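You operate a simulated robot arm through the tools that you are given. There is no shell and no other tool. Be economical: measure what you need, move in short steps, check, and stop when the job is done.

You run a simulated two-armed robot. Do the job below in one go: nothing can be reset, and whatever is moved stays where it is left.

## Task
On the top of the wide table, fold the blue cloth in half and then in half again.

The check looks at the end state, three seconds after you hand in, the way a careful person would. Anything else that was tipped, shoved, dropped, spilled or broken makes it a failure. Flat cloth is picked up by pressing the open fingertips on it (5 to 10 N) and closing them slowly along it; thin cloth reads only 2 to 8 mm in the jaws.

## Robot
Two 7-joint arms with two-finger parallel grippers on one trunk, on a base that drives. Base frame: it is fixed to the floor where the robot stands at the start and does not move with it; the origin is under the middle of the robot, x ahead of it, y to its left, z up; the surface under the hand at the start is at about z = 800. Lengths are in mm, angles in degrees, forces in N, time in s.
The left shoulder is at the start at [71, 156, 1005], the right one opposite. Places, roughly: top of the wide table [700, -400, 800]. Payload 3.91 kg a hand.
The tool frame of a hand sits at the grasp point between the pads (the TCP): z along the fingers, y along the line on which they close. The tips reach 30 mm beyond it. The gripper opens to 110 mm. The fingers are 20 mm wide and 10 mm thick; the gripper's body (48 by 112 mm) begins 55 mm behind the TCP.
Orientation is that of the tool frame in the base frame, as a unit quaternion [x, y, z, w]. With the fingers straight down and closing along the base's y, the tool's x points along the base's -x, its y along +y and its z along -z.

## Interface
- The arms move only by the tool play_rows. It takes "left_rows", "right_rows" or both (then of equal length, played together; a hand with none holds still); each is a list of rows, each a list of 7 numbers: the shift along the tool's x, y, z in mm, then the turn, a rotation vector about the tool's x, y, z in degrees, then the gripper command, from -1 (fully open) to 1 (shut), values between in proportion. In form: [[dx, dy, dz, wx, wy, wz, gripper], ...]. A call has 1 to 8 rows; each row shifts and turns the commanded pose from where the row before left it, along the tool's axes as they then stand. A row lasts 0.2 s, in which the tool goes at most 50 mm and 8.6 degrees; a call with a longer step from one row to the next is refused whole, and so is a gripper value outside its range. A pose out of reach is approached as far as the arm can. The call stops where the force on the tool passes 40 N (or 10 N more than at its start, if that is more) or the arm is blocked; 0.2 s more then pass. The fingers move at their own pace (about 108 mm/s each) and stop on an object; they squeeze with about 21 N. The grip force told is the motor's: it shows also when the fingers shut on nothing. Time passes only in rows, and 0.2 s behind the last, so rows that do not move let the fingers close. The reply holds the time, the measured pose of the TCP, the force on the tool along the base axes, the opening and the grip force, in the units named above and with some noise, with the torque about the TCP (base axes, N m) and any sound that the robot's microphone picked up.
- Cameras (640 x 400 px; columns grow to the right, rows downward): "scene" is now at [138.4, 6.1, 1235.2]; the picture's right is [0.06, -1.00, -0.00], its down [-0.55, -0.03, -0.84] and it looks along [0.83, 0.05, -0.55] (base axes); focal length 221 px, centre (320, 200). "left" rides on the left gripper at [72, -17, -103] in its tool frame; the picture's right is [0.23, 0.97, 0.00], its down [-0.76, 0.18, -0.62] and it looks along [-0.61, 0.14, 0.78] (tool axes); focal length 222 px, centre (320, 200). "right" rides on the right gripper at [72, 17, -103] in its tool frame; the picture's right is [-0.23, 0.97, 0.00], its down [-0.76, -0.18, -0.62] and it looks along [-0.61, -0.14, 0.78] (tool axes); focal length 222 px, centre (320, 200). There is no depth. A picture from a camera that has moved, and an enlarged one, comes with that camera's place and axes in the base frame and with its lens.
- get_image(camera): a new picture of that camera. It takes no simulated time.
- move_column(by): slides the trunk up (or, below 0, down) by that many mm; the arms and the scene camera ride with it, the base frame stays. It gives what a move gives, with no picture.
- drive_base(legs): drives the robot by 1 to 6 legs, each [ahead, left, turn to the left] in mm, mm and degrees, along the robot's own axes; the way and the turn of a leg run together, so that a leg with both is an arc; at most 1500 mm and 180 degrees a leg. The arms and the cameras ride along, it lands a little off, and it stops where it bumps. It gives what a move gives.
- head_to(pan, tilt): turns the head with the scene camera to pan (to the left, within 86 degrees either way) and tilt (down, from -29 to 69), counted from straight ahead of the robot. It gives what a move gives.
- enlarge(camera, box): a new picture of the part [left, top, right, bottom] of that camera's present view, enlarged. It takes no simulated time.
- finish_job(): hands the job in; it is judged then, once.

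Go step by step. Nothing tells you exact positions but the pictures and the camera data: compare them with the known pose of the tool, close in by small moves and look again before you grip or let go. The budget is 120 turns and 88 pictures, counting those below and the enlarged ones. Unless the task says otherwise, let go and move clear before handing in, and close with one line.

The tools are called after "Call:" as name(argument=value, ...) on one line, values as JSON. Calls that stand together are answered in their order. play_rows: Moves the arms, as the interface text tells. Its arguments: {"type":"object","properties":{"left_rows":{"type":"array","items":{"type":"array","items":{"type":"number"}}},"right_rows":{"type":"array","items":{"type":"array","items":{"type":"number"}}}},"required":[]} The other tools are called the same way: move_column (by) slides the trunk up or down; drive_base (legs) drives the base; head_to (pan, tilt) turns the head that bears the scene camera; get_image (camera) takes a picture; enlarge (camera, box) takes an enlarged picture of a part of a camera's view; finish_job () hands the job in.

At the start:

```text
time: 0.0
left_eef_pos: [694.7, 156.0, 1018.6]
left_orientation: [0.0, 1.0, 0.001, 0.0]
left_force: [-0.3, -0.4, -0.6]
left_wrist_torque: [0.0, 0.02, 0.0]
left_gripper_width: 110.3
left_grip_force: 0.0
right_eef_pos: [648.6, -353.0, 1041.9]
right_orientation: [0.0, 1.0, 0.0, 0.0]
right_force: [0.4, 0.0, -0.9]
right_wrist_torque: [-0.03, -0.02, -0.02]
right_gripper_width: 110.0
right_grip_force: 0.0
trunk travel left (down, up): [-450.0, 490.0]
robot x, y, heading: [2.8, -0.8, -0.0]
head pan, tilt: [3.6, 33.2]
```

scene: 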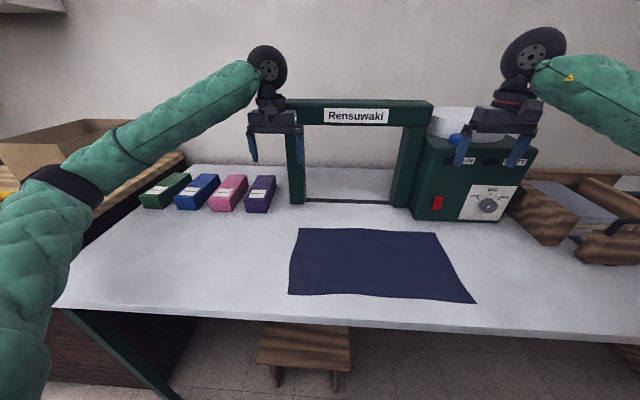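
right: 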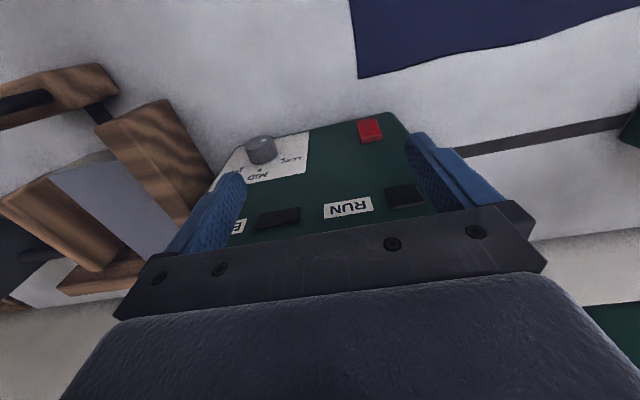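
left: 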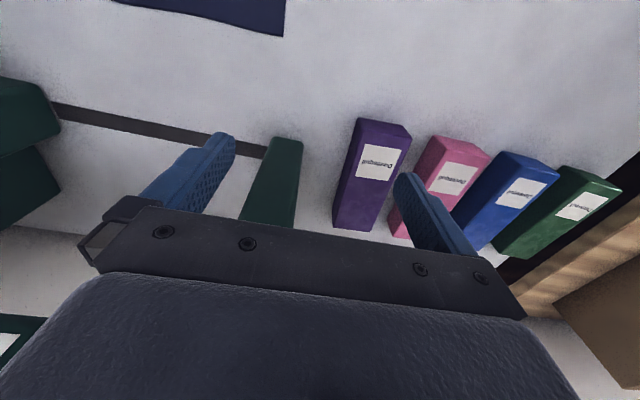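

The cloth lies at about x 420–640, y −305 to +100, which is a little close to the robot. I'll back off and centre on it first, then look again.

Call:
drive_base(legs=[[-170, 0, 0], [0, -100, 0]])

Call:
head_to(pan=0, tilt=40)

Call:
get_image(camera="scene")

```text
time: 2.2
left_eef_pos: [519.7, 47.0, 1019.5]
left_orientation: [0.001, 1.0, 0.001, 0.0]
left_force: [-0.4, 0.0, -0.4]
left_wrist_torque: [0.04, -0.01, 0.0]
left_gripper_width: 110.1
left_grip_force: 0.0
right_eef_pos: [473.5, -461.1, 1041.9]
right_orientation: [0.003, 1.0, 0.001, 0.0]
right_force: [0.2, -0.5, -0.3]
right_wrist_torque: [0.04, -0.03, 0.02]
right_gripper_width: 109.9
right_grip_force: 0.1
trunk travel left (down, up): [-450.0, 490.0]
robot x, y, heading: [-177.5, -101.1, -0.2]
head pan, tilt: [3.6, 33.2]
```

```text
time: 2.9
left_eef_pos: [519.9, 48.9, 1018.7]
left_orientation: [0.002, 1.0, 0.0, 0.0]
left_force: [-1.0, 0.5, 0.5]
left_wrist_torque: [0.01, -0.01, 0.0]
left_gripper_width: 110.0
left_grip_force: 0.1
right_eef_pos: [473.4, -459.6, 1042.0]
right_orientation: [0.002, 1.0, 0.0, 0.0]
right_force: [-0.3, -0.7, 0.5]
right_wrist_torque: [-0.01, 0.02, 0.0]
right_gripper_width: 110.0
right_grip_force: 0.1
trunk travel left (down, up): [-450.0, 490.0]
robot x, y, heading: [-173.7, -101.7, -0.2]
head pan, tilt: [0.0, 40.0]
```

```text
84 pictures are left
camera scene: at [-40.4, -103.9, 1225.0], right [0.0, -1.0, 0.0], down [-0.64, 0.0, -0.77], along [0.77, 0.0, -0.64], focal length 221 px, centre (320, 200)
```

scene: 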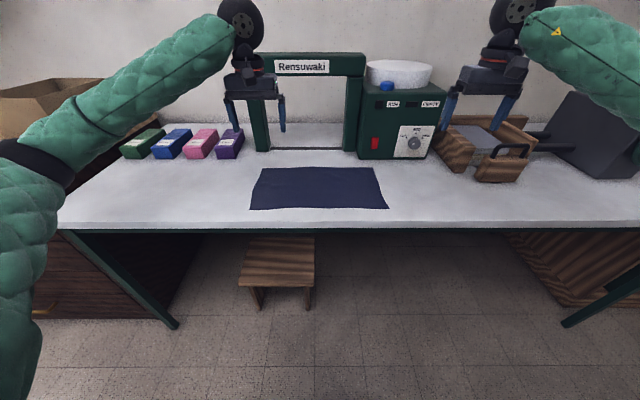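

The table is in clear view. I'll enlarge the cloth to measure its corners.

Call:
enlarge(camera="scene", box=[220, 140, 420, 265])

```text
3.20 times, centred on (320, 202) of scene
camera zoom: at [-40.4, -103.9, 1225.0], right [0.0, -1.0, 0.0], down [-0.64, 0.0, -0.77], along [0.77, 0.0, -0.64], focal length 707 px, centre (320, 192)
```

zoom: 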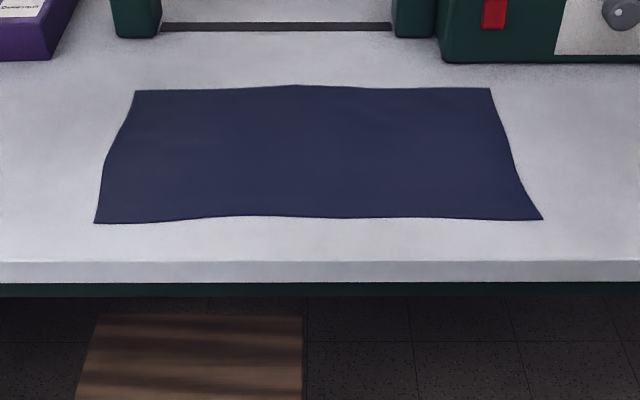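

The corners come out near (429, 97), (433, −304), (657, −298) and (650, 106), and the machine front is at x≈717. I'll bring both hands over the near corners with the fingers 25 mm open.

Call:
play_rows(left_rows=[[13, 4.7, 28, 0, 0, 0, 0.55], [13, 4.7, 28, 0, 0, 0, 0.55], [13, 4.7, 28, 0, 0, 0, 0.55], [13, 4.7, 28, 0, 0, 0, 0.55], [13, 4.7, 28, 0, 0, 0, 0.55], [13, 4.7, 28, 0, 0, 0, 0.55], [0, 0, 0, 0, 0, 0, 0.55]], right_rows=[[4.7, 29.3, 32, 0, 0, 0, 0.55], [4.7, 29.3, 32, 0, 0, 0, 0.55], [4.7, 29.3, 32, 0, 0, 0, 0.55], [4.7, 29.3, 32, 0, 0, 0, 0.55], [4.7, 29.3, 32, 0, 0, 0, 0.55], [4.7, 29.3, 32, 0, 0, 0, 0.55], [0, 0, 0, 0, 0, 0, 0.55]])

Call:
enlarge(camera="scene", box=[220, 140, 420, 265])

Call:
get_image(camera="left")

Call:
get_image(camera="right")

```text
time: 4.5
left_eef_pos: [440.3, 77.7, 851.6]
left_orientation: [0.002, 1.0, 0.0, -0.001]
left_force: [-0.4, 0.0, -0.2]
left_wrist_torque: [0.0, -0.01, 0.0]
left_gripper_width: 24.8
left_grip_force: 0.1
right_eef_pos: [445.9, -283.1, 847.8]
right_orientation: [0.003, 1.0, 0.0, 0.0]
right_force: [0.2, 0.6, 1.0]
right_wrist_torque: [0.05, 0.0, 0.03]
right_gripper_width: 24.8
right_grip_force: 0.0
trunk travel left (down, up): [-450.0, 490.0]
robot x, y, heading: [-173.0, -103.0, -0.3]
head pan, tilt: [0.0, 40.0]
```

```text
3.20 times, centred on (320, 202) of scene
camera zoom: at [-40.7, -104.5, 1225.0], right [0.0, -1.0, 0.0], down [-0.64, 0.0, -0.77], along [0.77, 0.0, -0.64], focal length 707 px, centre (320, 192)
```

zoom: 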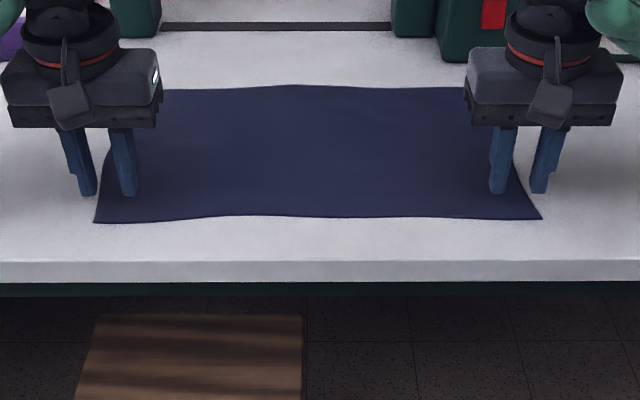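

```text
81 pictures are left
camera left: at [368.2, 60.3, 954.0], right [-0.22, 0.97, 0.0], down [0.76, 0.17, 0.62], along [0.61, 0.14, -0.78], focal length 222 px, centre (320, 200)
```

left: 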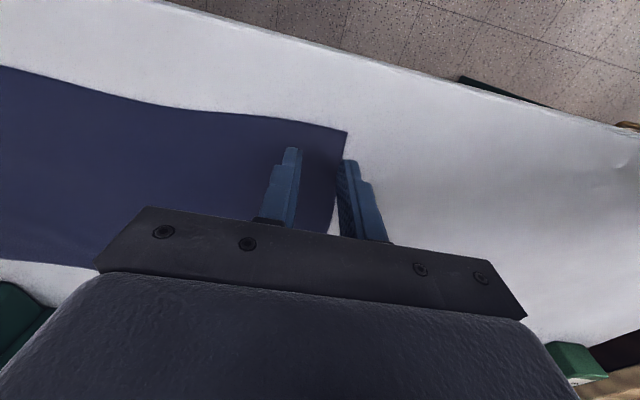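

```text
80 pictures are left
camera right: at [375.1, -264.7, 951.7], right [0.23, 0.97, 0.0], down [0.76, -0.18, 0.62], along [0.61, -0.14, -0.78], focal length 222 px, centre (320, 200)
```

right: 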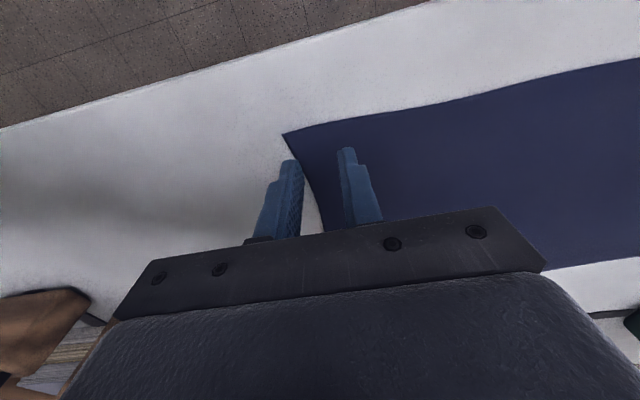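

The corners sit at (423, 93) and (429, −304), so the outer fingers would land just off the cloth. I'll shift each hand inward 10 mm and lower toward contact.

Call:
play_rows(left_rows=[[4, -10, 0, 0, 0, 0, 0.55], [0, 0, 8, 0, 0, 0, 0.55], [0, 0, 8, 0, 0, 0, 0.55], [0, 0, 0, 0, 0, 0, 0.55]], right_rows=[[4, 10, 0, 0, 0, 0, 0.55], [0, 0, 7, 0, 0, 0, 0.55], [0, 0, 7, 0, 0, 0, 0.55], [0, 0, 0, 0, 0, 0, 0.55]])

```text
time: 5.5
left_eef_pos: [437.6, 67.9, 834.7]
left_orientation: [0.001, 1.0, 0.0, 0.001]
left_force: [-1.4, 0.1, 0.9]
left_wrist_torque: [-0.01, -0.01, 0.02]
left_gripper_width: 24.7
left_grip_force: 0.0
right_eef_pos: [442.0, -274.3, 837.3]
right_orientation: [0.002, 1.0, 0.0, 0.0]
right_force: [0.0, -0.2, 0.9]
right_wrist_torque: [-0.02, 0.02, 0.01]
right_gripper_width: 24.8
right_grip_force: 0.0
trunk travel left (down, up): [-450.0, 490.0]
robot x, y, heading: [-175.3, -104.1, -0.3]
head pan, tilt: [0.0, 40.0]
```

Neither hand has touched yet, so I'll go down a few millimetres more.

Call:
play_rows(left_rows=[[0, 0, 2, 0, 0, 0, 0.55], [0, 0, 1.5, 0, 0, 0, 0.55], [0, 0, 0, 0, 0, 0, 0.55]], right_rows=[[0, 0, 3, 0, 0, 0, 0.55], [0, 0, 2.5, 0, 0, 0, 0.55], [0, 0, 0, 0, 0, 0, 0.55]])

```text
time: 6.3
left_eef_pos: [438.0, 68.0, 831.8]
left_orientation: [0.002, 1.0, 0.0, 0.0]
left_force: [0.5, 0.5, 0.1]
left_wrist_torque: [-0.01, 0.01, -0.01]
left_gripper_width: 24.9
left_grip_force: 0.0
right_eef_pos: [440.2, -273.5, 831.9]
right_orientation: [0.002, 1.0, 0.0, 0.002]
right_force: [3.5, -0.9, 21.3]
right_wrist_torque: [-0.05, -0.04, 0.04]
right_gripper_width: 24.8
right_grip_force: 0.1
trunk travel left (down, up): [-450.0, 490.0]
robot x, y, heading: [-175.7, -100.9, 0.1]
head pan, tilt: [0.0, 40.0]
```

Right is on the table at 21 N and left is just short. I'll ease the right up a little and bring the left down.

Call:
play_rows(left_rows=[[0, 0, 1, 0, 0, 0, 0.55], [0, 0, 0, 0, 0, 0, 0.55]], right_rows=[[0, 0, -1, 0, 0, 0, 0.55], [0, 0, 0, 0, 0, 0, 0.55]])

```text
time: 6.9
left_eef_pos: [437.1, 66.9, 831.9]
left_orientation: [0.001, 1.0, 0.0, 0.001]
left_force: [1.8, 0.0, 8.9]
left_wrist_torque: [0.04, -0.02, 0.01]
left_gripper_width: 24.4
left_grip_force: 0.0
right_eef_pos: [440.9, -273.7, 830.8]
right_orientation: [0.002, 1.0, 0.0, 0.0]
right_force: [2.1, 0.6, 10.0]
right_wrist_torque: [0.03, -0.08, 0.01]
right_gripper_width: 24.9
right_grip_force: 0.1
trunk travel left (down, up): [-450.0, 490.0]
robot x, y, heading: [-172.4, -104.2, -0.2]
head pan, tilt: [0.0, 40.0]
```

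Both hands press at about 9–10 N, so I'll close slowly.

Call:
play_rows(left_rows=[[0, 0, 0, 0, 0, 0, 0.62], [0, 0, 0, 0, 0, 0, 0.69], [0, 0, 0, 0, 0, 0, 0.76], [0, 0, 0, 0, 0, 0, 0.83], [0, 0, 0, 0, 0, 0, 0.9], [0, 0, 0, 0, 0, 0, 0.96], [0, 0, 0, 0, 0, 0, 1], [0, 0, 0, 0, 0, 0, 1]], right_rows=[[0, 0, 0, 0, 0, 0, 0.62], [0, 0, 0, 0, 0, 0, 0.69], [0, 0, 0, 0, 0, 0, 0.76], [0, 0, 0, 0, 0, 0, 0.83], [0, 0, 0, 0, 0, 0, 0.9], [0, 0, 0, 0, 0, 0, 0.96], [0, 0, 0, 0, 0, 0, 1], [0, 0, 0, 0, 0, 0, 1]])

Call:
get_image(camera="left")

Call:
get_image(camera="right")

```text
time: 8.7
left_eef_pos: [437.8, 66.3, 831.7]
left_orientation: [0.002, 1.0, 0.0, -0.001]
left_force: [-0.3, 2.5, 16.5]
left_wrist_torque: [0.12, 0.05, 0.0]
left_gripper_width: 0.0
left_grip_force: 20.6
right_eef_pos: [441.4, -273.7, 831.8]
right_orientation: [0.003, 1.0, -0.001, 0.0]
right_force: [0.9, -0.8, 1.7]
right_wrist_torque: [0.02, -0.06, 0.0]
right_gripper_width: 0.0
right_grip_force: 21.0
trunk travel left (down, up): [-450.0, 490.0]
robot x, y, heading: [-172.8, -100.8, -0.1]
head pan, tilt: [0.0, 40.0]
```

```text
79 pictures are left
camera left: at [364.6, 50.2, 934.2], right [-0.22, 0.97, 0.0], down [0.76, 0.17, 0.62], along [0.61, 0.14, -0.78], focal length 222 px, centre (320, 200)
```

left: 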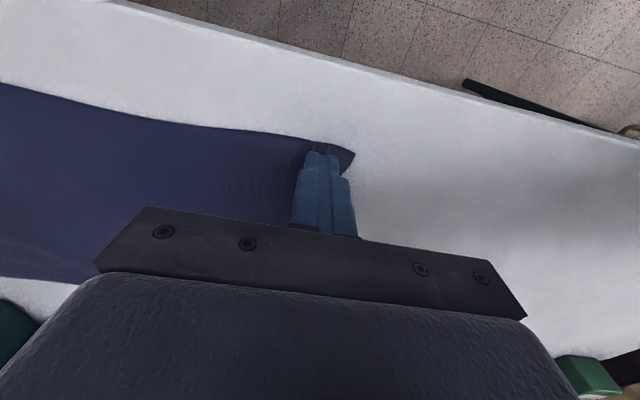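

```text
78 pictures are left
camera right: at [369.8, -256.1, 935.5], right [0.23, 0.97, 0.0], down [0.76, -0.18, 0.62], along [0.61, -0.14, -0.78], focal length 222 px, centre (320, 200)
```

right: 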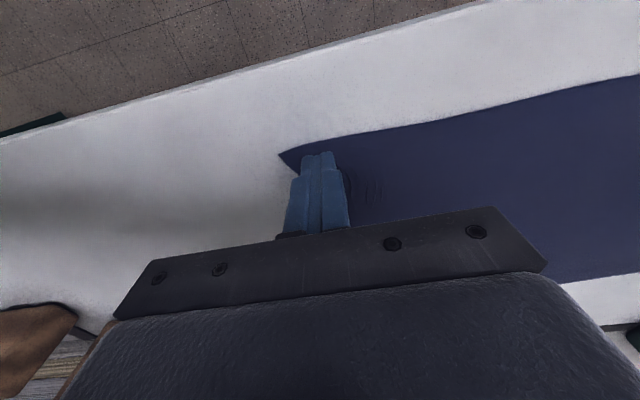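

Both jaws read 0 mm, so the cloth slipped out. I'll lift, open wider, shift inward slightly and press again.

Call:
play_rows(left_rows=[[0, 0, -6, 0, 0, 0, 1], [0, -8, 0, 0, 0, 0, 0.25], [0, 0, 0, 0, 0, 0, 0.25], [0, 0, 4, 0, 0, 0, 0.25], [0, 0, 1.5, 0, 0, 0, 0.25], [0, 0, 0, 0, 0, 0, 0.25], [0, 0, 0, 0, 0, 0, 0.25]], right_rows=[[0, 0, -6, 0, 0, 0, 1], [0, 8, 0, 0, 0, 0, 0.25], [0, 0, 0, 0, 0, 0, 0.25], [0, 0, 4, 0, 0, 0, 0.25], [0, 0, 2, 0, 0, 0, 0.25], [0, 0, 0, 0, 0, 0, 0.25], [0, 0, 0, 0, 0, 0, 0.25]])

Call:
get_image(camera="left")

Call:
get_image(camera="right")

```text
time: 10.3
left_eef_pos: [438.3, 59.9, 831.1]
left_orientation: [0.002, 1.0, 0.0, -0.001]
left_force: [1.5, -0.5, 5.9]
left_wrist_torque: [0.06, -0.07, 0.0]
left_gripper_width: 41.0
left_grip_force: 0.1
right_eef_pos: [440.9, -265.7, 831.5]
right_orientation: [0.002, 1.0, -0.001, -0.001]
right_force: [0.6, 0.1, 0.7]
right_wrist_torque: [-0.03, 0.02, 0.05]
right_gripper_width: 41.2
right_grip_force: 0.0
trunk travel left (down, up): [-450.0, 490.0]
robot x, y, heading: [-173.3, -103.7, -0.1]
head pan, tilt: [0.0, 40.0]
```

```text
77 pictures are left
camera left: at [365.3, 42.3, 934.4], right [-0.22, 0.97, 0.0], down [0.76, 0.17, 0.62], along [0.61, 0.14, -0.78], focal length 222 px, centre (320, 200)
```

left: 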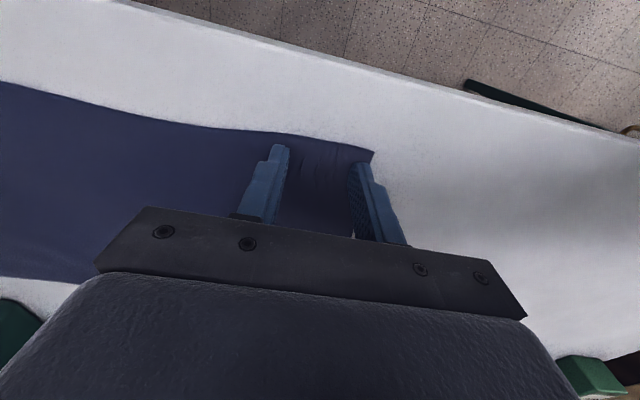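

```text
76 pictures are left
camera right: at [370.4, -248.3, 935.5], right [0.23, 0.97, 0.0], down [0.76, -0.18, 0.62], along [0.61, -0.14, -0.78], focal length 222 px, centre (320, 200)
```

right: 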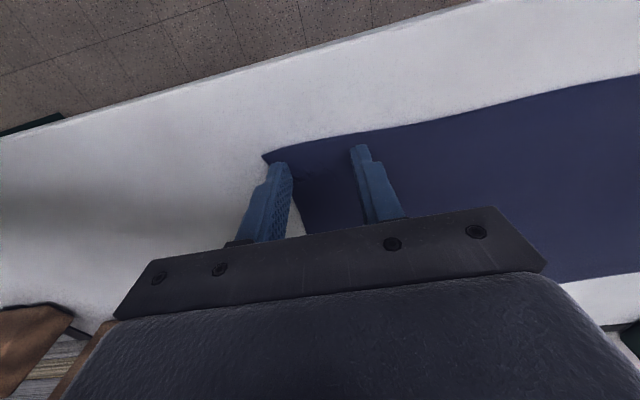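

The left fingers are on the cloth. I'll shift the right in by 7 mm and press both a bit harder.

Call:
play_rows(left_rows=[[0, 0, 0, 0, 0, 0, 0.25], [0, 0, 0, 0, 0, 0, 0.25], [0, 0, 0.3, 0, 0, 0, 0.25], [0, 0, 0, 0, 0, 0, 0.25]], right_rows=[[0, 0, -2, 0, 0, 0, 0.25], [0, 7, 0, 0, 0, 0, 0.25], [0, 0, 3, 0, 0, 0, 0.25], [0, 0, 0, 0, 0, 0, 0.25]])

```text
time: 11.3
left_eef_pos: [437.3, 59.1, 831.1]
left_orientation: [0.003, 1.0, 0.0, 0.001]
left_force: [2.4, 0.2, 11.2]
left_wrist_torque: [0.03, -0.13, -0.03]
left_gripper_width: 41.6
left_grip_force: 0.1
right_eef_pos: [441.7, -259.4, 832.0]
right_orientation: [0.003, 1.0, 0.0, 0.0]
right_force: [0.7, 0.1, 5.4]
right_wrist_torque: [-0.05, -0.01, -0.01]
right_gripper_width: 41.1
right_grip_force: 0.0
trunk travel left (down, up): [-450.0, 490.0]
robot x, y, heading: [-178.4, -104.0, -0.1]
head pan, tilt: [0.0, 40.0]
```

Call:
play_rows(left_rows=[[0, 0, 0, 0, 0, 0, 0.29], [0, 0, 0, 0, 0, 0, 0.33], [0, 0, 0, 0, 0, 0, 0.37], [0, 0, 0, 0, 0, 0, 0.41], [0, 0, 0, 0, 0, 0, 0.45], [0, 0, 0, 0, 0, 0, 0.49], [0, 0, 0, 0, 0, 0, 0.53], [0, 0, 0, 0, 0, 0, 0.57]], right_rows=[[0, 0, 0.4, 0, 0, 0, 0.29], [0, 0, 0, 0, 0, 0, 0.33], [0, 0, 0, 0, 0, 0, 0.37], [0, 0, 0, 0, 0, 0, 0.41], [0, 0, 0, 0, 0, 0, 0.45], [0, 0, 0, 0, 0, 0, 0.49], [0, 0, 0, 0, 0, 0, 0.53], [0, 0, 0, 0, 0, 0, 0.57]])

Call:
get_image(camera="left")

Call:
get_image(camera="right")

```text
time: 13.1
left_eef_pos: [437.2, 59.7, 831.7]
left_orientation: [0.002, 1.0, -0.001, -0.001]
left_force: [0.1, -2.0, 11.8]
left_wrist_torque: [0.01, -0.03, 0.01]
left_gripper_width: 22.8
left_grip_force: 0.1
right_eef_pos: [441.6, -258.5, 831.8]
right_orientation: [0.003, 1.0, 0.0, -0.001]
right_force: [0.4, 2.2, 9.6]
right_wrist_torque: [0.02, 0.04, 0.04]
right_gripper_width: 23.3
right_grip_force: 0.0
trunk travel left (down, up): [-450.0, 490.0]
robot x, y, heading: [-172.5, -104.8, -0.2]
head pan, tilt: [0.0, 40.0]
```

```text
75 pictures are left
camera left: at [364.2, 42.1, 934.2], right [-0.22, 0.97, 0.0], down [0.76, 0.17, 0.62], along [0.61, 0.14, -0.78], focal length 222 px, centre (320, 200)
```

left: 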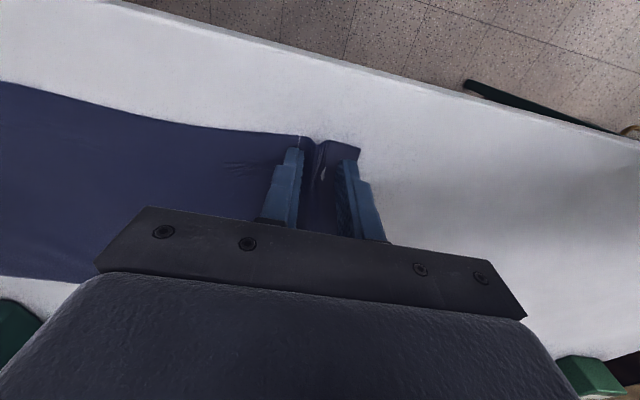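

```text
74 pictures are left
camera right: at [370.0, -241.5, 935.2], right [0.23, 0.97, 0.0], down [0.76, -0.18, 0.62], along [0.61, -0.14, -0.78], focal length 222 px, centre (320, 200)
```

right: 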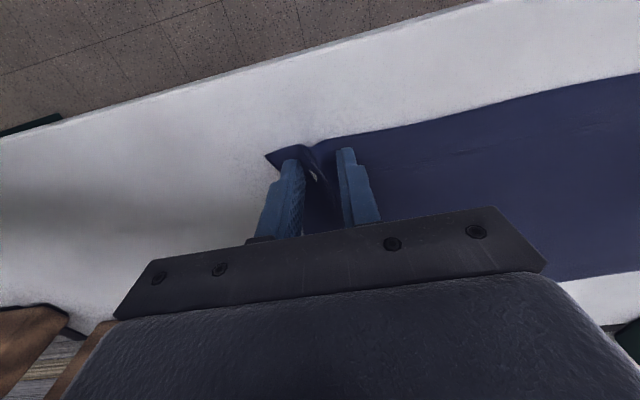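

Ridges are forming between the fingers on both sides, so I'll keep closing.

Call:
play_rows(left_rows=[[0, 0, 0, 0, 0, 0, 0.62], [0, 0, 0, 0, 0, 0, 0.67], [0, 0, 0, 0, 0, 0, 0.72], [0, 0, 0, 0, 0, 0, 0.77], [0, 0, 0, 0, 0, 0, 0.82], [0, 0, 0, 0, 0, 0, 0.88], [0, 0, 0, 0, 0, 0, 0.94], [0, 0, 0, 0, 0, 0, 1]], right_rows=[[0, 0, 0, 0, 0, 0, 0.62], [0, 0, 0, 0, 0, 0, 0.67], [0, 0, 0, 0, 0, 0, 0.72], [0, 0, 0, 0, 0, 0, 0.77], [0, 0, 0, 0, 0, 0, 0.82], [0, 0, 0, 0, 0, 0, 0.88], [0, 0, 0, 0, 0, 0, 0.94], [0, 0, 0, 0, 0, 0, 1]])

Call:
get_image(camera="left")

Call:
get_image(camera="right")

```text
time: 14.9
left_eef_pos: [436.7, 60.0, 831.9]
left_orientation: [0.002, 1.0, -0.001, 0.001]
left_force: [2.5, -12.8, 22.7]
left_wrist_torque: [-0.54, -0.06, 0.07]
left_gripper_width: 7.0
left_grip_force: 20.8
right_eef_pos: [440.9, -258.1, 832.3]
right_orientation: [0.002, 1.0, 0.0, 0.0]
right_force: [-0.2, 14.1, 7.7]
right_wrist_torque: [0.44, -0.02, 0.08]
right_gripper_width: 2.9
right_grip_force: 20.7
trunk travel left (down, up): [-450.0, 490.0]
robot x, y, heading: [-176.0, -109.6, -0.4]
head pan, tilt: [0.0, 40.0]
```

```text
73 pictures are left
camera left: at [364.1, 41.9, 934.7], right [-0.22, 0.97, 0.0], down [0.76, 0.17, 0.62], along [0.61, 0.14, -0.78], focal length 222 px, centre (320, 200)
```

left: 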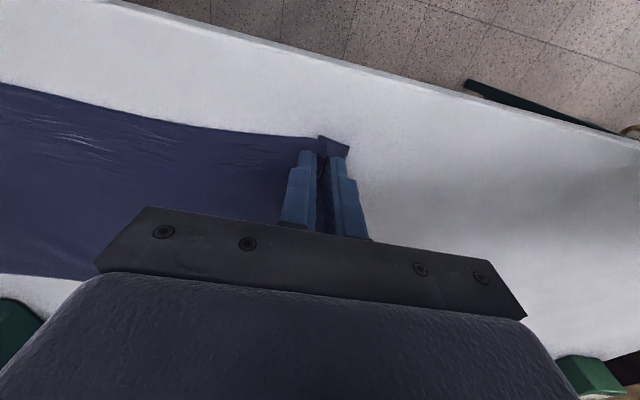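

```text
72 pictures are left
camera right: at [369.8, -241.4, 935.3], right [0.23, 0.97, 0.0], down [0.76, -0.18, 0.62], along [0.61, -0.14, -0.78], focal length 222 px, centre (320, 200)
```

right: 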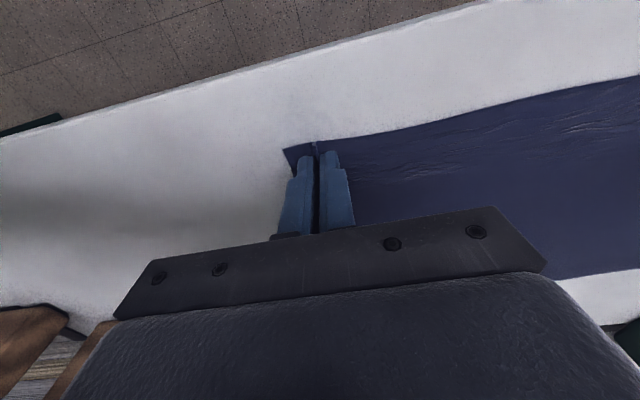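

Both hands hold cloth (7.0 and 2.9 mm), with some tension between them. I'll relax that inward a little and lift 40 mm.

Call:
play_rows(left_rows=[[0, -3, -3, 0, 0, 0, 1], [0, -3, -7, 0, 0, 0, 1], [-3, 0, -15, 0, 0, 0, 1], [-3, 0, -15, 0, 0, 0, 1], [0, 0, 0, 0, 0, 0, 1]], right_rows=[[0, 3, -3, 0, 0, 0, 1], [0, 3, -7, 0, 0, 0, 1], [-3, 0, -15, 0, 0, 0, 1], [-3, 0, -15, 0, 0, 0, 1], [0, 0, 0, 0, 0, 0, 1]])

Call:
enlarge(camera="scene", box=[220, 140, 420, 265])

```text
time: 16.1
left_eef_pos: [444.3, 54.4, 871.6]
left_orientation: [0.003, 1.0, 0.0, 0.0]
left_force: [0.7, 0.6, 0.1]
left_wrist_torque: [-0.01, 0.01, 0.0]
left_gripper_width: 0.4
left_grip_force: 20.1
right_eef_pos: [447.7, -254.3, 870.4]
right_orientation: [0.003, 1.0, 0.0, -0.001]
right_force: [-0.3, -0.4, 0.1]
right_wrist_torque: [-0.01, 0.0, 0.01]
right_gripper_width: 2.6
right_grip_force: 21.2
trunk travel left (down, up): [-450.0, 490.0]
robot x, y, heading: [-175.4, -101.8, -0.4]
head pan, tilt: [0.0, 40.0]
```

```text
3.20 times, centred on (320, 202) of scene
camera zoom: at [-40.3, -104.2, 1224.9], right [0.0, -1.0, 0.0], down [-0.64, 0.0, -0.77], along [0.77, 0.0, -0.64], focal length 707 px, centre (320, 192)
```

zoom: 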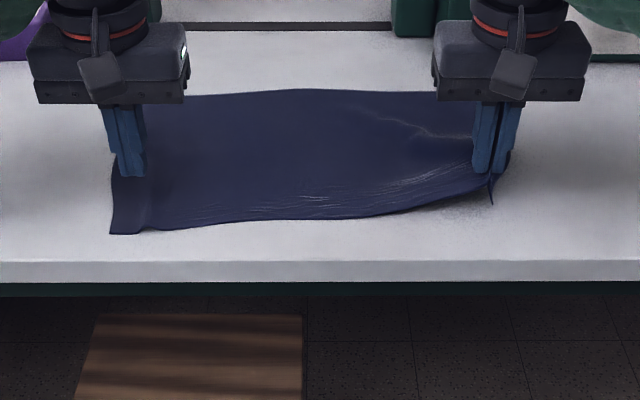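

Right holds but the left slipped. I'll keep the right gripped and low, and look at the left corner for a retry.

Call:
play_rows(left_rows=[[0, 0, -10, 0, 0, 0, 0.25], [8, 0, 0, 0, 0, 0, 0.25], [0, 0, 0, 0, 0, 0, 0.25]], right_rows=[[3, 0, 12, 0, 0, 0, 1], [3, 0, 12, 0, 0, 0, 1], [0, 0, 10, 0, 0, 0, 1]])

Call:
get_image(camera="left")

```text
time: 16.9
left_eef_pos: [435.2, 54.0, 880.4]
left_orientation: [0.003, 1.0, 0.0, -0.001]
left_force: [-0.1, -0.7, -0.2]
left_wrist_torque: [0.03, 0.01, 0.01]
left_gripper_width: 41.5
left_grip_force: 0.0
right_eef_pos: [440.3, -252.1, 835.6]
right_orientation: [0.003, 1.0, 0.0, -0.001]
right_force: [0.4, -0.1, -0.3]
right_wrist_torque: [-0.02, 0.01, 0.05]
right_gripper_width: 2.3
right_grip_force: 21.0
trunk travel left (down, up): [-450.0, 490.0]
robot x, y, heading: [-175.0, -104.9, -0.0]
head pan, tilt: [0.0, 40.0]
```

```text
70 pictures are left
camera left: at [363.3, 36.4, 983.5], right [-0.22, 0.97, 0.0], down [0.76, 0.17, 0.62], along [0.61, 0.14, -0.78], focal length 222 px, centre (320, 200)
```

left: 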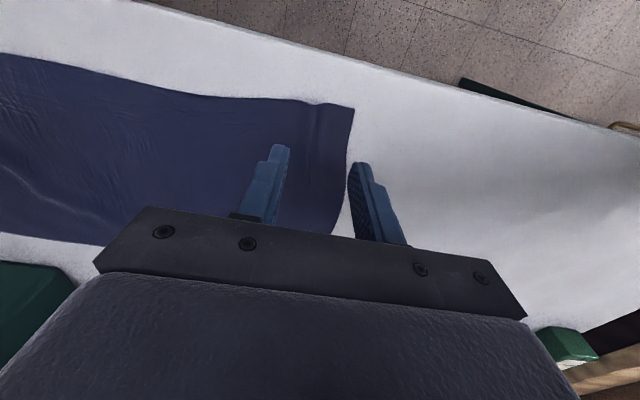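

The ridge crest is near (430, 45) and the cloth edge near y=82. I'll centre the left hand on the ridge and descend to pressing.

Call:
play_rows(left_rows=[[4, -5, 15, 0, 0, 0, 0.25], [0, 0, 15, 0, 0, 0, 0.25], [0, 0, 10, 0, 0, 0, 0.25], [0, 0, 6, 0, 0, 0, 0.25], [0, 0, 3, 0, 0, 0, 0.25], [0, 0, 0, 0, 0, 0, 0.25]])

```text
time: 18.3
left_eef_pos: [431.5, 50.1, 831.9]
left_orientation: [0.001, 1.0, 0.0, -0.001]
left_force: [0.9, 1.1, 6.7]
left_wrist_torque: [0.06, 0.01, -0.03]
left_gripper_width: 41.0
left_grip_force: 0.0
right_eef_pos: [441.4, -253.1, 837.1]
right_orientation: [0.003, 1.0, 0.0, 0.0]
right_force: [-0.1, -0.3, -0.6]
right_wrist_torque: [0.02, -0.03, 0.01]
right_gripper_width: 2.4
right_grip_force: 21.3
trunk travel left (down, up): [-450.0, 490.0]
robot x, y, heading: [-174.2, -105.4, -0.3]
head pan, tilt: [0.0, 40.0]
```

Call:
play_rows(left_rows=[[0, 0, 0.2, 0, 0, 0, 0.29], [0, 0, 0, 0, 0, 0, 0.33], [0, 0, 0, 0, 0, 0, 0.37], [0, 0, 0, 0, 0, 0, 0.41], [0, 0, 0, 0, 0, 0, 0.45], [0, 0, 0, 0, 0, 0, 0.49], [0, 0, 0, 0, 0, 0, 0.53], [0, 0, 0, 0, 0, 0, 0.57]])

Call:
play_rows(left_rows=[[0, 0, 0, 0, 0, 0, 0.62], [0, 0, 0, 0, 0, 0, 0.67], [0, 0, 0, 0, 0, 0, 0.72], [0, 0, 0, 0, 0, 0, 0.77], [0, 0, 0, 0, 0, 0, 0.82], [0, 0, 0, 0, 0, 0, 0.88], [0, 0, 0, 0, 0, 0, 0.94], [0, 0, 0, 0, 0, 0, 1]])

Call:
get_image(camera="left")

```text
time: 20.1
left_eef_pos: [431.9, 48.8, 831.2]
left_orientation: [0.002, 1.0, 0.0, 0.0]
left_force: [0.3, -0.1, 8.3]
left_wrist_torque: [-0.03, 0.01, 0.01]
left_gripper_width: 22.9
left_grip_force: 0.0
right_eef_pos: [440.3, -251.9, 836.9]
right_orientation: [0.002, 1.0, 0.0, 0.0]
right_force: [-0.3, 0.1, -0.2]
right_wrist_torque: [-0.02, 0.0, 0.02]
right_gripper_width: 2.1
right_grip_force: 21.0
trunk travel left (down, up): [-450.0, 490.0]
robot x, y, heading: [-178.7, -105.5, -0.5]
head pan, tilt: [0.0, 40.0]
```

```text
time: 21.9
left_eef_pos: [431.5, 49.3, 832.0]
left_orientation: [0.003, 1.0, -0.001, 0.0]
left_force: [0.9, -3.2, 7.9]
left_wrist_torque: [-0.08, 0.0, 0.0]
left_gripper_width: 2.4
left_grip_force: 20.9
right_eef_pos: [440.5, -252.2, 836.0]
right_orientation: [0.002, 1.0, -0.001, 0.0]
right_force: [0.5, 2.2, 1.2]
right_wrist_torque: [0.09, 0.03, 0.02]
right_gripper_width: 2.3
right_grip_force: 20.8
trunk travel left (down, up): [-450.0, 490.0]
robot x, y, heading: [-173.8, -102.3, 0.1]
head pan, tilt: [0.0, 40.0]
```

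```text
69 pictures are left
camera left: at [359.2, 31.3, 934.3], right [-0.22, 0.97, 0.0], down [0.76, 0.17, 0.62], along [0.61, 0.14, -0.78], focal length 222 px, centre (320, 200)
```

left: 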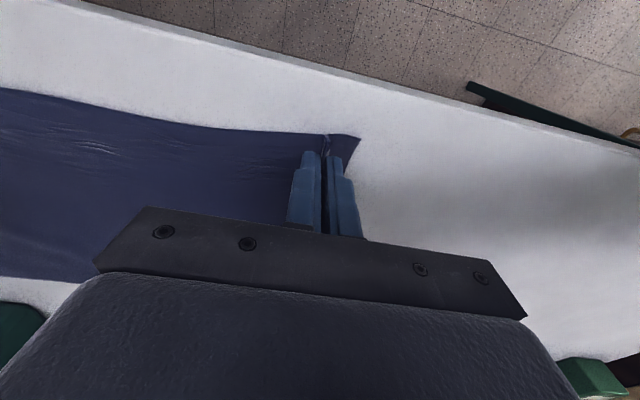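

Left now reads 2.4 mm with cloth in it. I'll lift gently and check.

Call:
play_rows(left_rows=[[0, -3, -5, 0, 0, 0, 1], [0, 0, -10, 0, 0, 0, 1], [0, 0, -15, 0, 0, 0, 1], [0, 0, -15, 0, 0, 0, 1], [0, 0, 0, 0, 0, 0, 1]], right_rows=[[0, 0, 0, 0, 0, 0, 1], [0, 0, -10, 0, 0, 0, 1], [0, 0, -15, 0, 0, 0, 1], [0, 0, -15, 0, 0, 0, 1], [0, 0, 0, 0, 0, 0, 1]])

Call:
enlarge(camera="scene", box=[220, 140, 420, 265])

```text
time: 23.1
left_eef_pos: [432.4, 44.4, 875.9]
left_orientation: [0.002, 1.0, 0.001, -0.001]
left_force: [-0.3, -1.5, -0.5]
left_wrist_torque: [0.0, 0.0, 0.02]
left_gripper_width: 2.2
left_grip_force: 20.8
right_eef_pos: [441.8, -252.4, 876.4]
right_orientation: [0.003, 1.0, 0.0, -0.001]
right_force: [0.1, 1.0, 0.0]
right_wrist_torque: [0.02, 0.01, 0.0]
right_gripper_width: 2.3
right_grip_force: 20.4
trunk travel left (down, up): [-450.0, 490.0]
robot x, y, heading: [-172.9, -103.3, -0.5]
head pan, tilt: [0.0, 40.0]
```

```text
3.20 times, centred on (320, 202) of scene
camera zoom: at [-40.3, -104.2, 1224.9], right [0.0, -1.0, 0.0], down [-0.64, 0.0, -0.77], along [0.77, 0.0, -0.64], focal length 707 px, centre (320, 192)
```

zoom: 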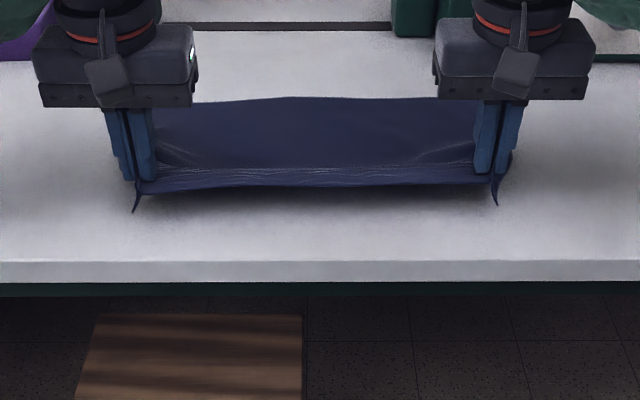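

Both near corners are held. I'll carry the edge up and forward over the fold line in moderate steps, then look.

Call:
play_rows(left_rows=[[-12, 0, -12, 0, 0, 0, 1], [-18, 0, -12, 0, 0, 0, 1], [-22, 0, -10, 0, 0, 0, 1], [-25, 0, -6, 0, 0, 0, 1], [-25, 0, 0, 0, 0, 0, 1], [-25, 0, 0, 0, 0, 0, 1], [-20, 0, 5, 0, 0, 0, 1], [0, 0, 0, 0, 0, 0, 1]], right_rows=[[-12, 0, -12, 0, 0, 0, 1], [-18, 0, -12, 0, 0, 0, 1], [-22, 0, -10, 0, 0, 0, 1], [-25, 0, -6, 0, 0, 0, 1], [-25, 0, 0, 0, 0, 0, 1], [-22, 0, 0, 0, 0, 0, 1], [-15, 0, 5, 0, 0, 0, 1], [0, 0, 0, 0, 0, 0, 1]])

Call:
enlarge(camera="scene", box=[220, 140, 420, 265])

Call:
get_image(camera="left")

```text
time: 24.9
left_eef_pos: [579.6, 45.3, 910.5]
left_orientation: [0.002, 1.0, 0.0, -0.001]
left_force: [0.8, -2.0, -0.7]
left_wrist_torque: [-0.05, 0.02, 0.02]
left_gripper_width: 2.6
left_grip_force: 21.4
right_eef_pos: [580.5, -254.9, 911.8]
right_orientation: [0.003, 1.0, 0.0, 0.001]
right_force: [-0.5, 2.0, 0.4]
right_wrist_torque: [0.09, -0.02, 0.0]
right_gripper_width: 2.6
right_grip_force: 21.0
trunk travel left (down, up): [-450.0, 490.0]
robot x, y, heading: [-175.1, -105.6, -0.4]
head pan, tilt: [0.0, 40.0]
```

```text
3.20 times, centred on (320, 202) of scene
camera zoom: at [-40.7, -104.2, 1225.0], right [0.0, -1.0, 0.0], down [-0.64, 0.0, -0.77], along [0.77, 0.0, -0.64], focal length 707 px, centre (320, 192)
```

zoom: 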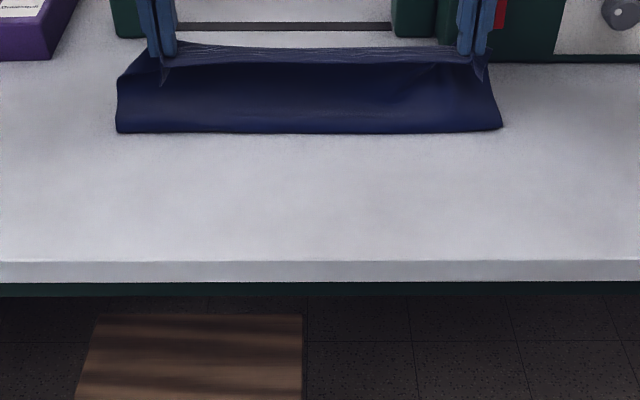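

```text
66 pictures are left
camera left: at [507.5, 28.4, 1013.4], right [-0.22, 0.97, 0.0], down [0.76, 0.17, 0.62], along [0.61, 0.14, -0.78], focal length 222 px, centre (320, 200)
```

left: 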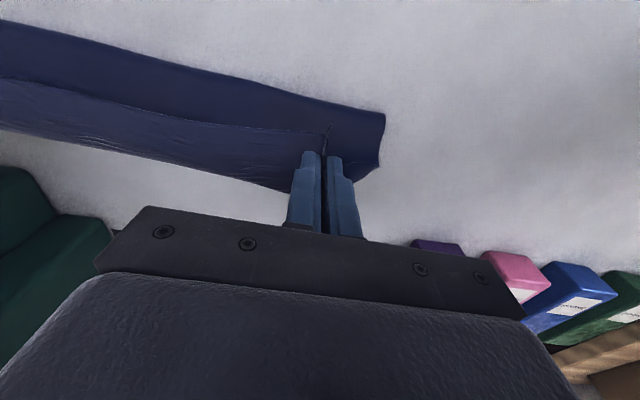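

The fold is forming well, with the fold line near x≈565. I'll continue forward and down part way and check the far edge.

Call:
play_rows(left_rows=[[-20, 0, 10, 0, 0, 0, 1], [-20, 0, 15, 0, 0, 0, 1], [-15, 0, 15, 0, 0, 0, 1], [0, 0, 10, 0, 0, 0, 1], [0, 0, 0, 0, 0, 0, 1]], right_rows=[[-20, 0, 10, 0, 0, 0, 1], [-20, 0, 15, 0, 0, 0, 1], [-15, 0, 15, 0, 0, 0, 1], [0, 0, 10, 0, 0, 0, 1], [0, 0, 0, 0, 0, 0, 1]])

Call:
enlarge(camera="scene", box=[220, 140, 420, 265])

Call:
get_image(camera="right")

Call:
get_image(camera="left")

```text
time: 26.1
left_eef_pos: [625.8, 48.7, 871.6]
left_orientation: [-0.002, 1.0, 0.002, 0.007]
left_force: [0.3, -2.8, -0.1]
left_wrist_torque: [-0.04, -0.01, 0.0]
left_gripper_width: 2.3
left_grip_force: 20.9
right_eef_pos: [627.6, -252.9, 869.0]
right_orientation: [0.0, 1.0, 0.001, 0.005]
right_force: [0.2, 1.9, 0.5]
right_wrist_torque: [0.07, -0.02, 0.03]
right_gripper_width: 2.6
right_grip_force: 21.3
trunk travel left (down, up): [-450.0, 490.0]
robot x, y, heading: [-175.6, -105.2, 0.0]
head pan, tilt: [0.0, 40.0]
```

```text
3.20 times, centred on (320, 202) of scene
camera zoom: at [-53.2, -106.0, 1227.5], right [0.0, -1.0, 0.0], down [-0.64, 0.0, -0.77], along [0.77, 0.0, -0.64], focal length 707 px, centre (320, 192)
```

zoom: 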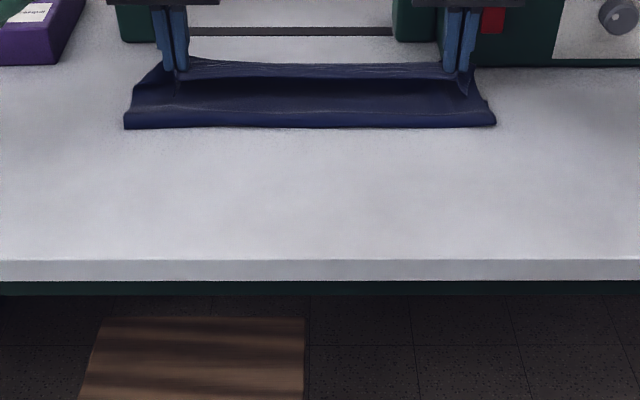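

```text
64 pictures are left
camera right: at [555.3, -235.1, 972.1], right [0.23, 0.97, 0.0], down [0.76, -0.18, 0.63], along [0.61, -0.14, -0.78], focal length 222 px, centre (320, 200)
```

right: 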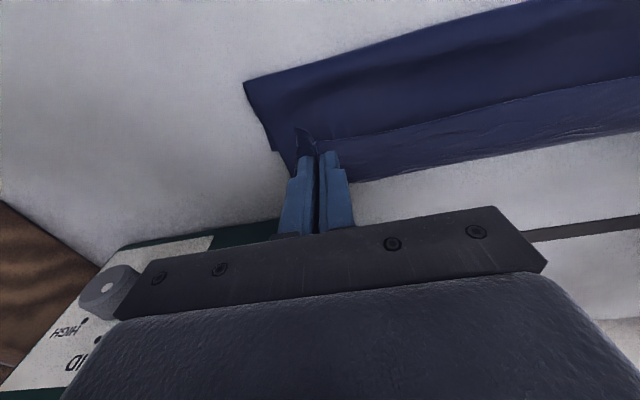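

```text
63 pictures are left
camera left: at [552.0, 30.2, 974.5], right [-0.23, 0.97, 0.0], down [0.75, 0.18, 0.63], along [0.62, 0.15, -0.77], focal length 222 px, centre (320, 200)
```

left: 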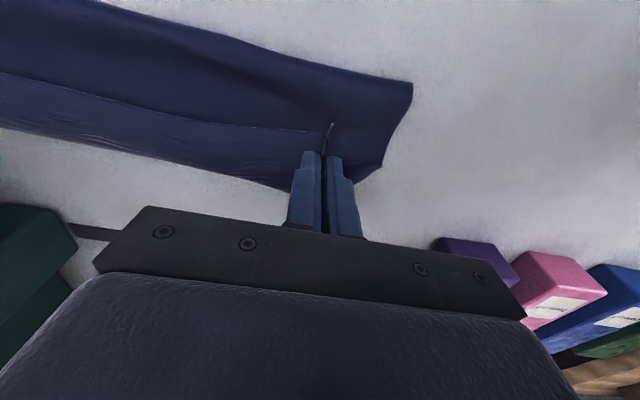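

The camera shifted about 12 mm backward, as if something were pushing on the robot. I'll take a full view to check clearances before going on.

Call:
get_image(camera="scene")

```text
62 pictures are left
camera scene: at [-53.2, -106.0, 1227.5], right [0.0, -1.0, 0.0], down [-0.64, 0.0, -0.77], along [0.77, 0.0, -0.64], focal length 221 px, centre (320, 200)
```

scene: 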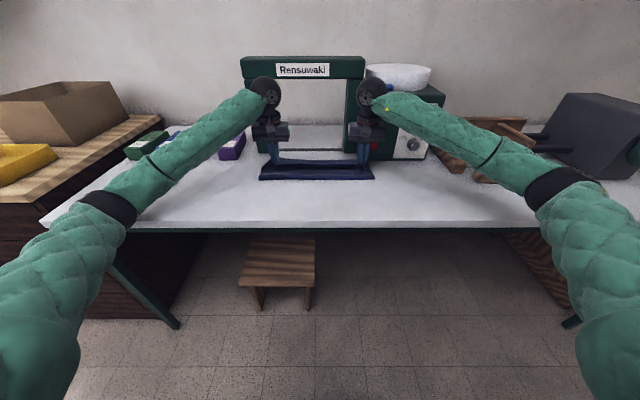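

Call:
enlarge(camera="scene", box=[230, 45, 450, 190])

```text
2.76 times, centred on (340, 118) of scene
camera zoom: at [-53.2, -106.0, 1227.5], right [0.0, -1.0, 0.0], down [-0.64, 0.0, -0.77], along [0.77, 0.0, -0.64], focal length 610 px, centre (265, 428)
```

zoom: 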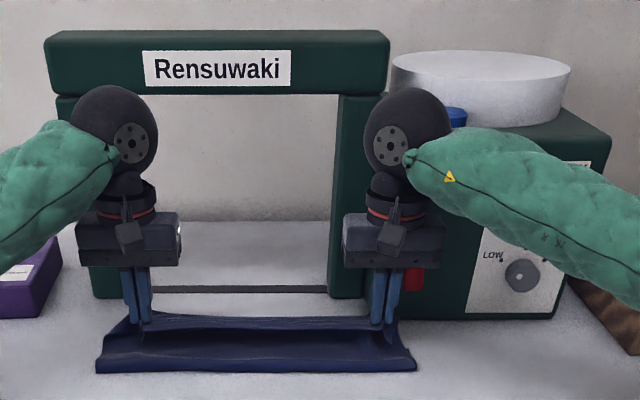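

Wrist clearance looks fine (about 40 mm to the machine). I'll hold still briefly to see whether it settles.

Call:
play_rows(left_rows=[[0, 0, 0, 0, 0, 0, 1], [0, 0, 0, 0, 0, 0, 1], [0, 0, 0, 0, 0, 0, 1]], right_rows=[[0, 0, 0, 0, 0, 0, 1], [0, 0, 0, 0, 0, 0, 1], [0, 0, 0, 0, 0, 0, 1]])

Call:
enlarge(camera="scene", box=[250, 140, 390, 228])

```text
time: 26.9
left_eef_pos: [625.6, 48.9, 873.7]
left_orientation: [-0.002, 1.0, 0.001, 0.006]
left_force: [0.3, -2.5, 0.2]
left_wrist_torque: [-0.05, 0.02, -0.01]
left_gripper_width: 2.4
left_grip_force: 20.9
right_eef_pos: [627.4, -252.2, 869.1]
right_orientation: [0.001, 1.0, 0.002, 0.005]
right_force: [0.1, 2.1, -0.2]
right_wrist_torque: [0.09, 0.01, 0.01]
right_gripper_width: 2.4
right_grip_force: 21.8
trunk travel left (down, up): [-450.0, 490.0]
robot x, y, heading: [-172.3, -105.9, 0.5]
head pan, tilt: [0.0, 40.0]
```

```text
4.55 times, centred on (320, 184) of scene
camera zoom: at [-53.2, -106.5, 1227.0], right [0.0, -1.0, 0.0], down [-0.63, 0.0, -0.77], along [0.77, 0.0, -0.63], focal length 1005 px, centre (320, 273)
```

zoom: 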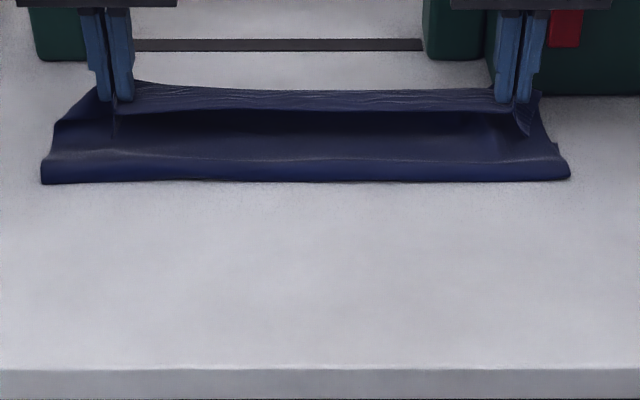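

The whole robot is pitched back slightly, and the elbows are most likely resting on the table. I'll raise the trunk and lower the hands to compensate.

Call:
move_column(by=45)

Call:
play_rows(left_rows=[[0, 0, 15, 0, 0, 0, 1], [0, 0, 15, 0, 0, 0, 1], [0, 0, 15, 0, 0, 0, 1], [0, 0, 0, 0, 0, 0, 1]], right_rows=[[0, 0, 15, 0, 0, 0, 1], [0, 0, 15, 0, 0, 0, 1], [0, 0, 15, 0, 0, 0, 1], [0, 0, 0, 0, 0, 0, 1]])

```text
time: 27.8
left_eef_pos: [636.2, 42.1, 904.3]
left_orientation: [0.003, 1.0, 0.0, -0.002]
left_force: [-0.3, -0.2, -1.0]
left_wrist_torque: [0.02, 0.03, 0.01]
left_gripper_width: 2.4
left_grip_force: 21.1
right_eef_pos: [637.5, -255.1, 902.2]
right_orientation: [0.003, 1.0, 0.0, -0.001]
right_force: [-1.0, 1.0, -0.4]
right_wrist_torque: [0.02, 0.02, 0.0]
right_gripper_width: 2.1
right_grip_force: 20.7
trunk travel left (down, up): [-495.0, 445.0]
robot x, y, heading: [-175.8, -103.0, -0.4]
head pan, tilt: [0.0, 40.0]
```

```text
time: 28.8
left_eef_pos: [633.3, 44.4, 862.8]
left_orientation: [0.002, 1.0, 0.001, 0.001]
left_force: [0.4, -1.5, 0.1]
left_wrist_torque: [-0.02, 0.01, 0.01]
left_gripper_width: 2.1
left_grip_force: 21.2
right_eef_pos: [634.4, -254.4, 860.8]
right_orientation: [0.001, 1.0, 0.0, 0.001]
right_force: [1.1, 1.5, -0.5]
right_wrist_torque: [0.06, 0.03, 0.02]
right_gripper_width: 2.5
right_grip_force: 21.3
trunk travel left (down, up): [-495.0, 445.0]
robot x, y, heading: [-176.3, -103.8, -0.2]
head pan, tilt: [0.0, 40.0]
```

That confirms it: the pose recovered. I'll raise the trunk again and lower the hands once more.

Call:
move_column(by=50)

Call:
play_rows(left_rows=[[0, 0, 17, 0, 0, 0, 1], [0, 0, 17, 0, 0, 0, 1], [0, 0, 17, 0, 0, 0, 1], [0, 0, 0, 0, 0, 0, 1]], right_rows=[[0, 0, 17, 0, 0, 0, 1], [0, 0, 17, 0, 0, 0, 1], [0, 0, 17, 0, 0, 0, 1], [0, 0, 0, 0, 0, 0, 1]])

Call:
get_image(camera="scene")

Call:
enlarge(camera="scene", box=[250, 160, 390, 248])

```text
time: 29.7
left_eef_pos: [634.9, 43.9, 910.5]
left_orientation: [0.001, 1.0, 0.0, -0.001]
left_force: [0.7, -0.2, 0.0]
left_wrist_torque: [-0.01, 0.0, 0.0]
left_gripper_width: 2.4
left_grip_force: 21.1
right_eef_pos: [635.7, -254.8, 908.6]
right_orientation: [0.002, 1.0, 0.0, -0.001]
right_force: [0.1, 1.0, -0.7]
right_wrist_torque: [0.02, 0.02, -0.01]
right_gripper_width: 2.3
right_grip_force: 21.3
trunk travel left (down, up): [-545.0, 395.0]
robot x, y, heading: [-173.1, -103.4, -0.4]
head pan, tilt: [0.0, 40.0]
```

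```text
time: 30.7
left_eef_pos: [635.8, 42.9, 860.9]
left_orientation: [0.001, 1.0, 0.0, 0.0]
left_force: [-0.2, -0.3, -0.3]
left_wrist_torque: [-0.01, -0.02, 0.02]
left_gripper_width: 2.4
left_grip_force: 20.9
right_eef_pos: [634.6, -254.4, 859.7]
right_orientation: [0.002, 1.0, 0.0, 0.001]
right_force: [-0.6, 0.4, -0.2]
right_wrist_torque: [0.02, 0.0, 0.03]
right_gripper_width: 2.5
right_grip_force: 20.8
trunk travel left (down, up): [-545.0, 395.0]
robot x, y, heading: [-177.8, -103.1, -0.3]
head pan, tilt: [0.0, 40.0]
```

```text
59 pictures are left
camera scene: at [-40.6, -104.1, 1320.0], right [0.0, -1.0, 0.0], down [-0.64, 0.0, -0.77], along [0.77, 0.0, -0.64], focal length 221 px, centre (320, 200)
```

scene: 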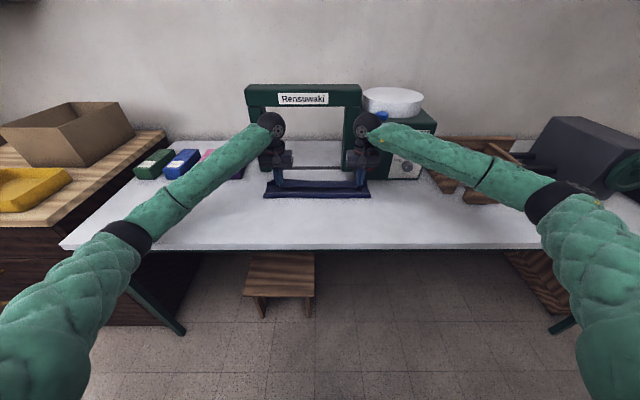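

```text
4.55 times, centred on (320, 204) of scene
camera zoom: at [-40.6, -104.1, 1320.0], right [0.0, -1.0, 0.0], down [-0.64, 0.0, -0.77], along [0.77, 0.0, -0.64], focal length 1005 px, centre (320, 182)
```

zoom: 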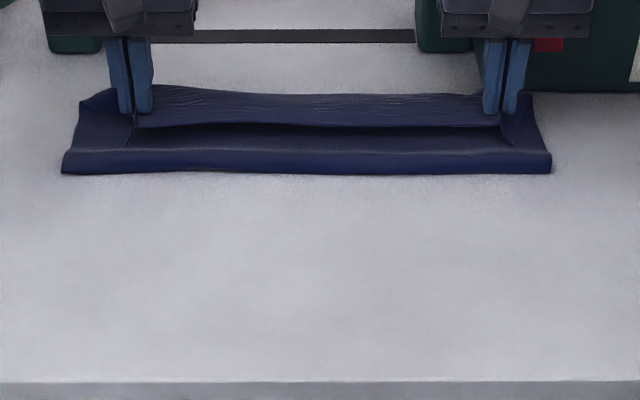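

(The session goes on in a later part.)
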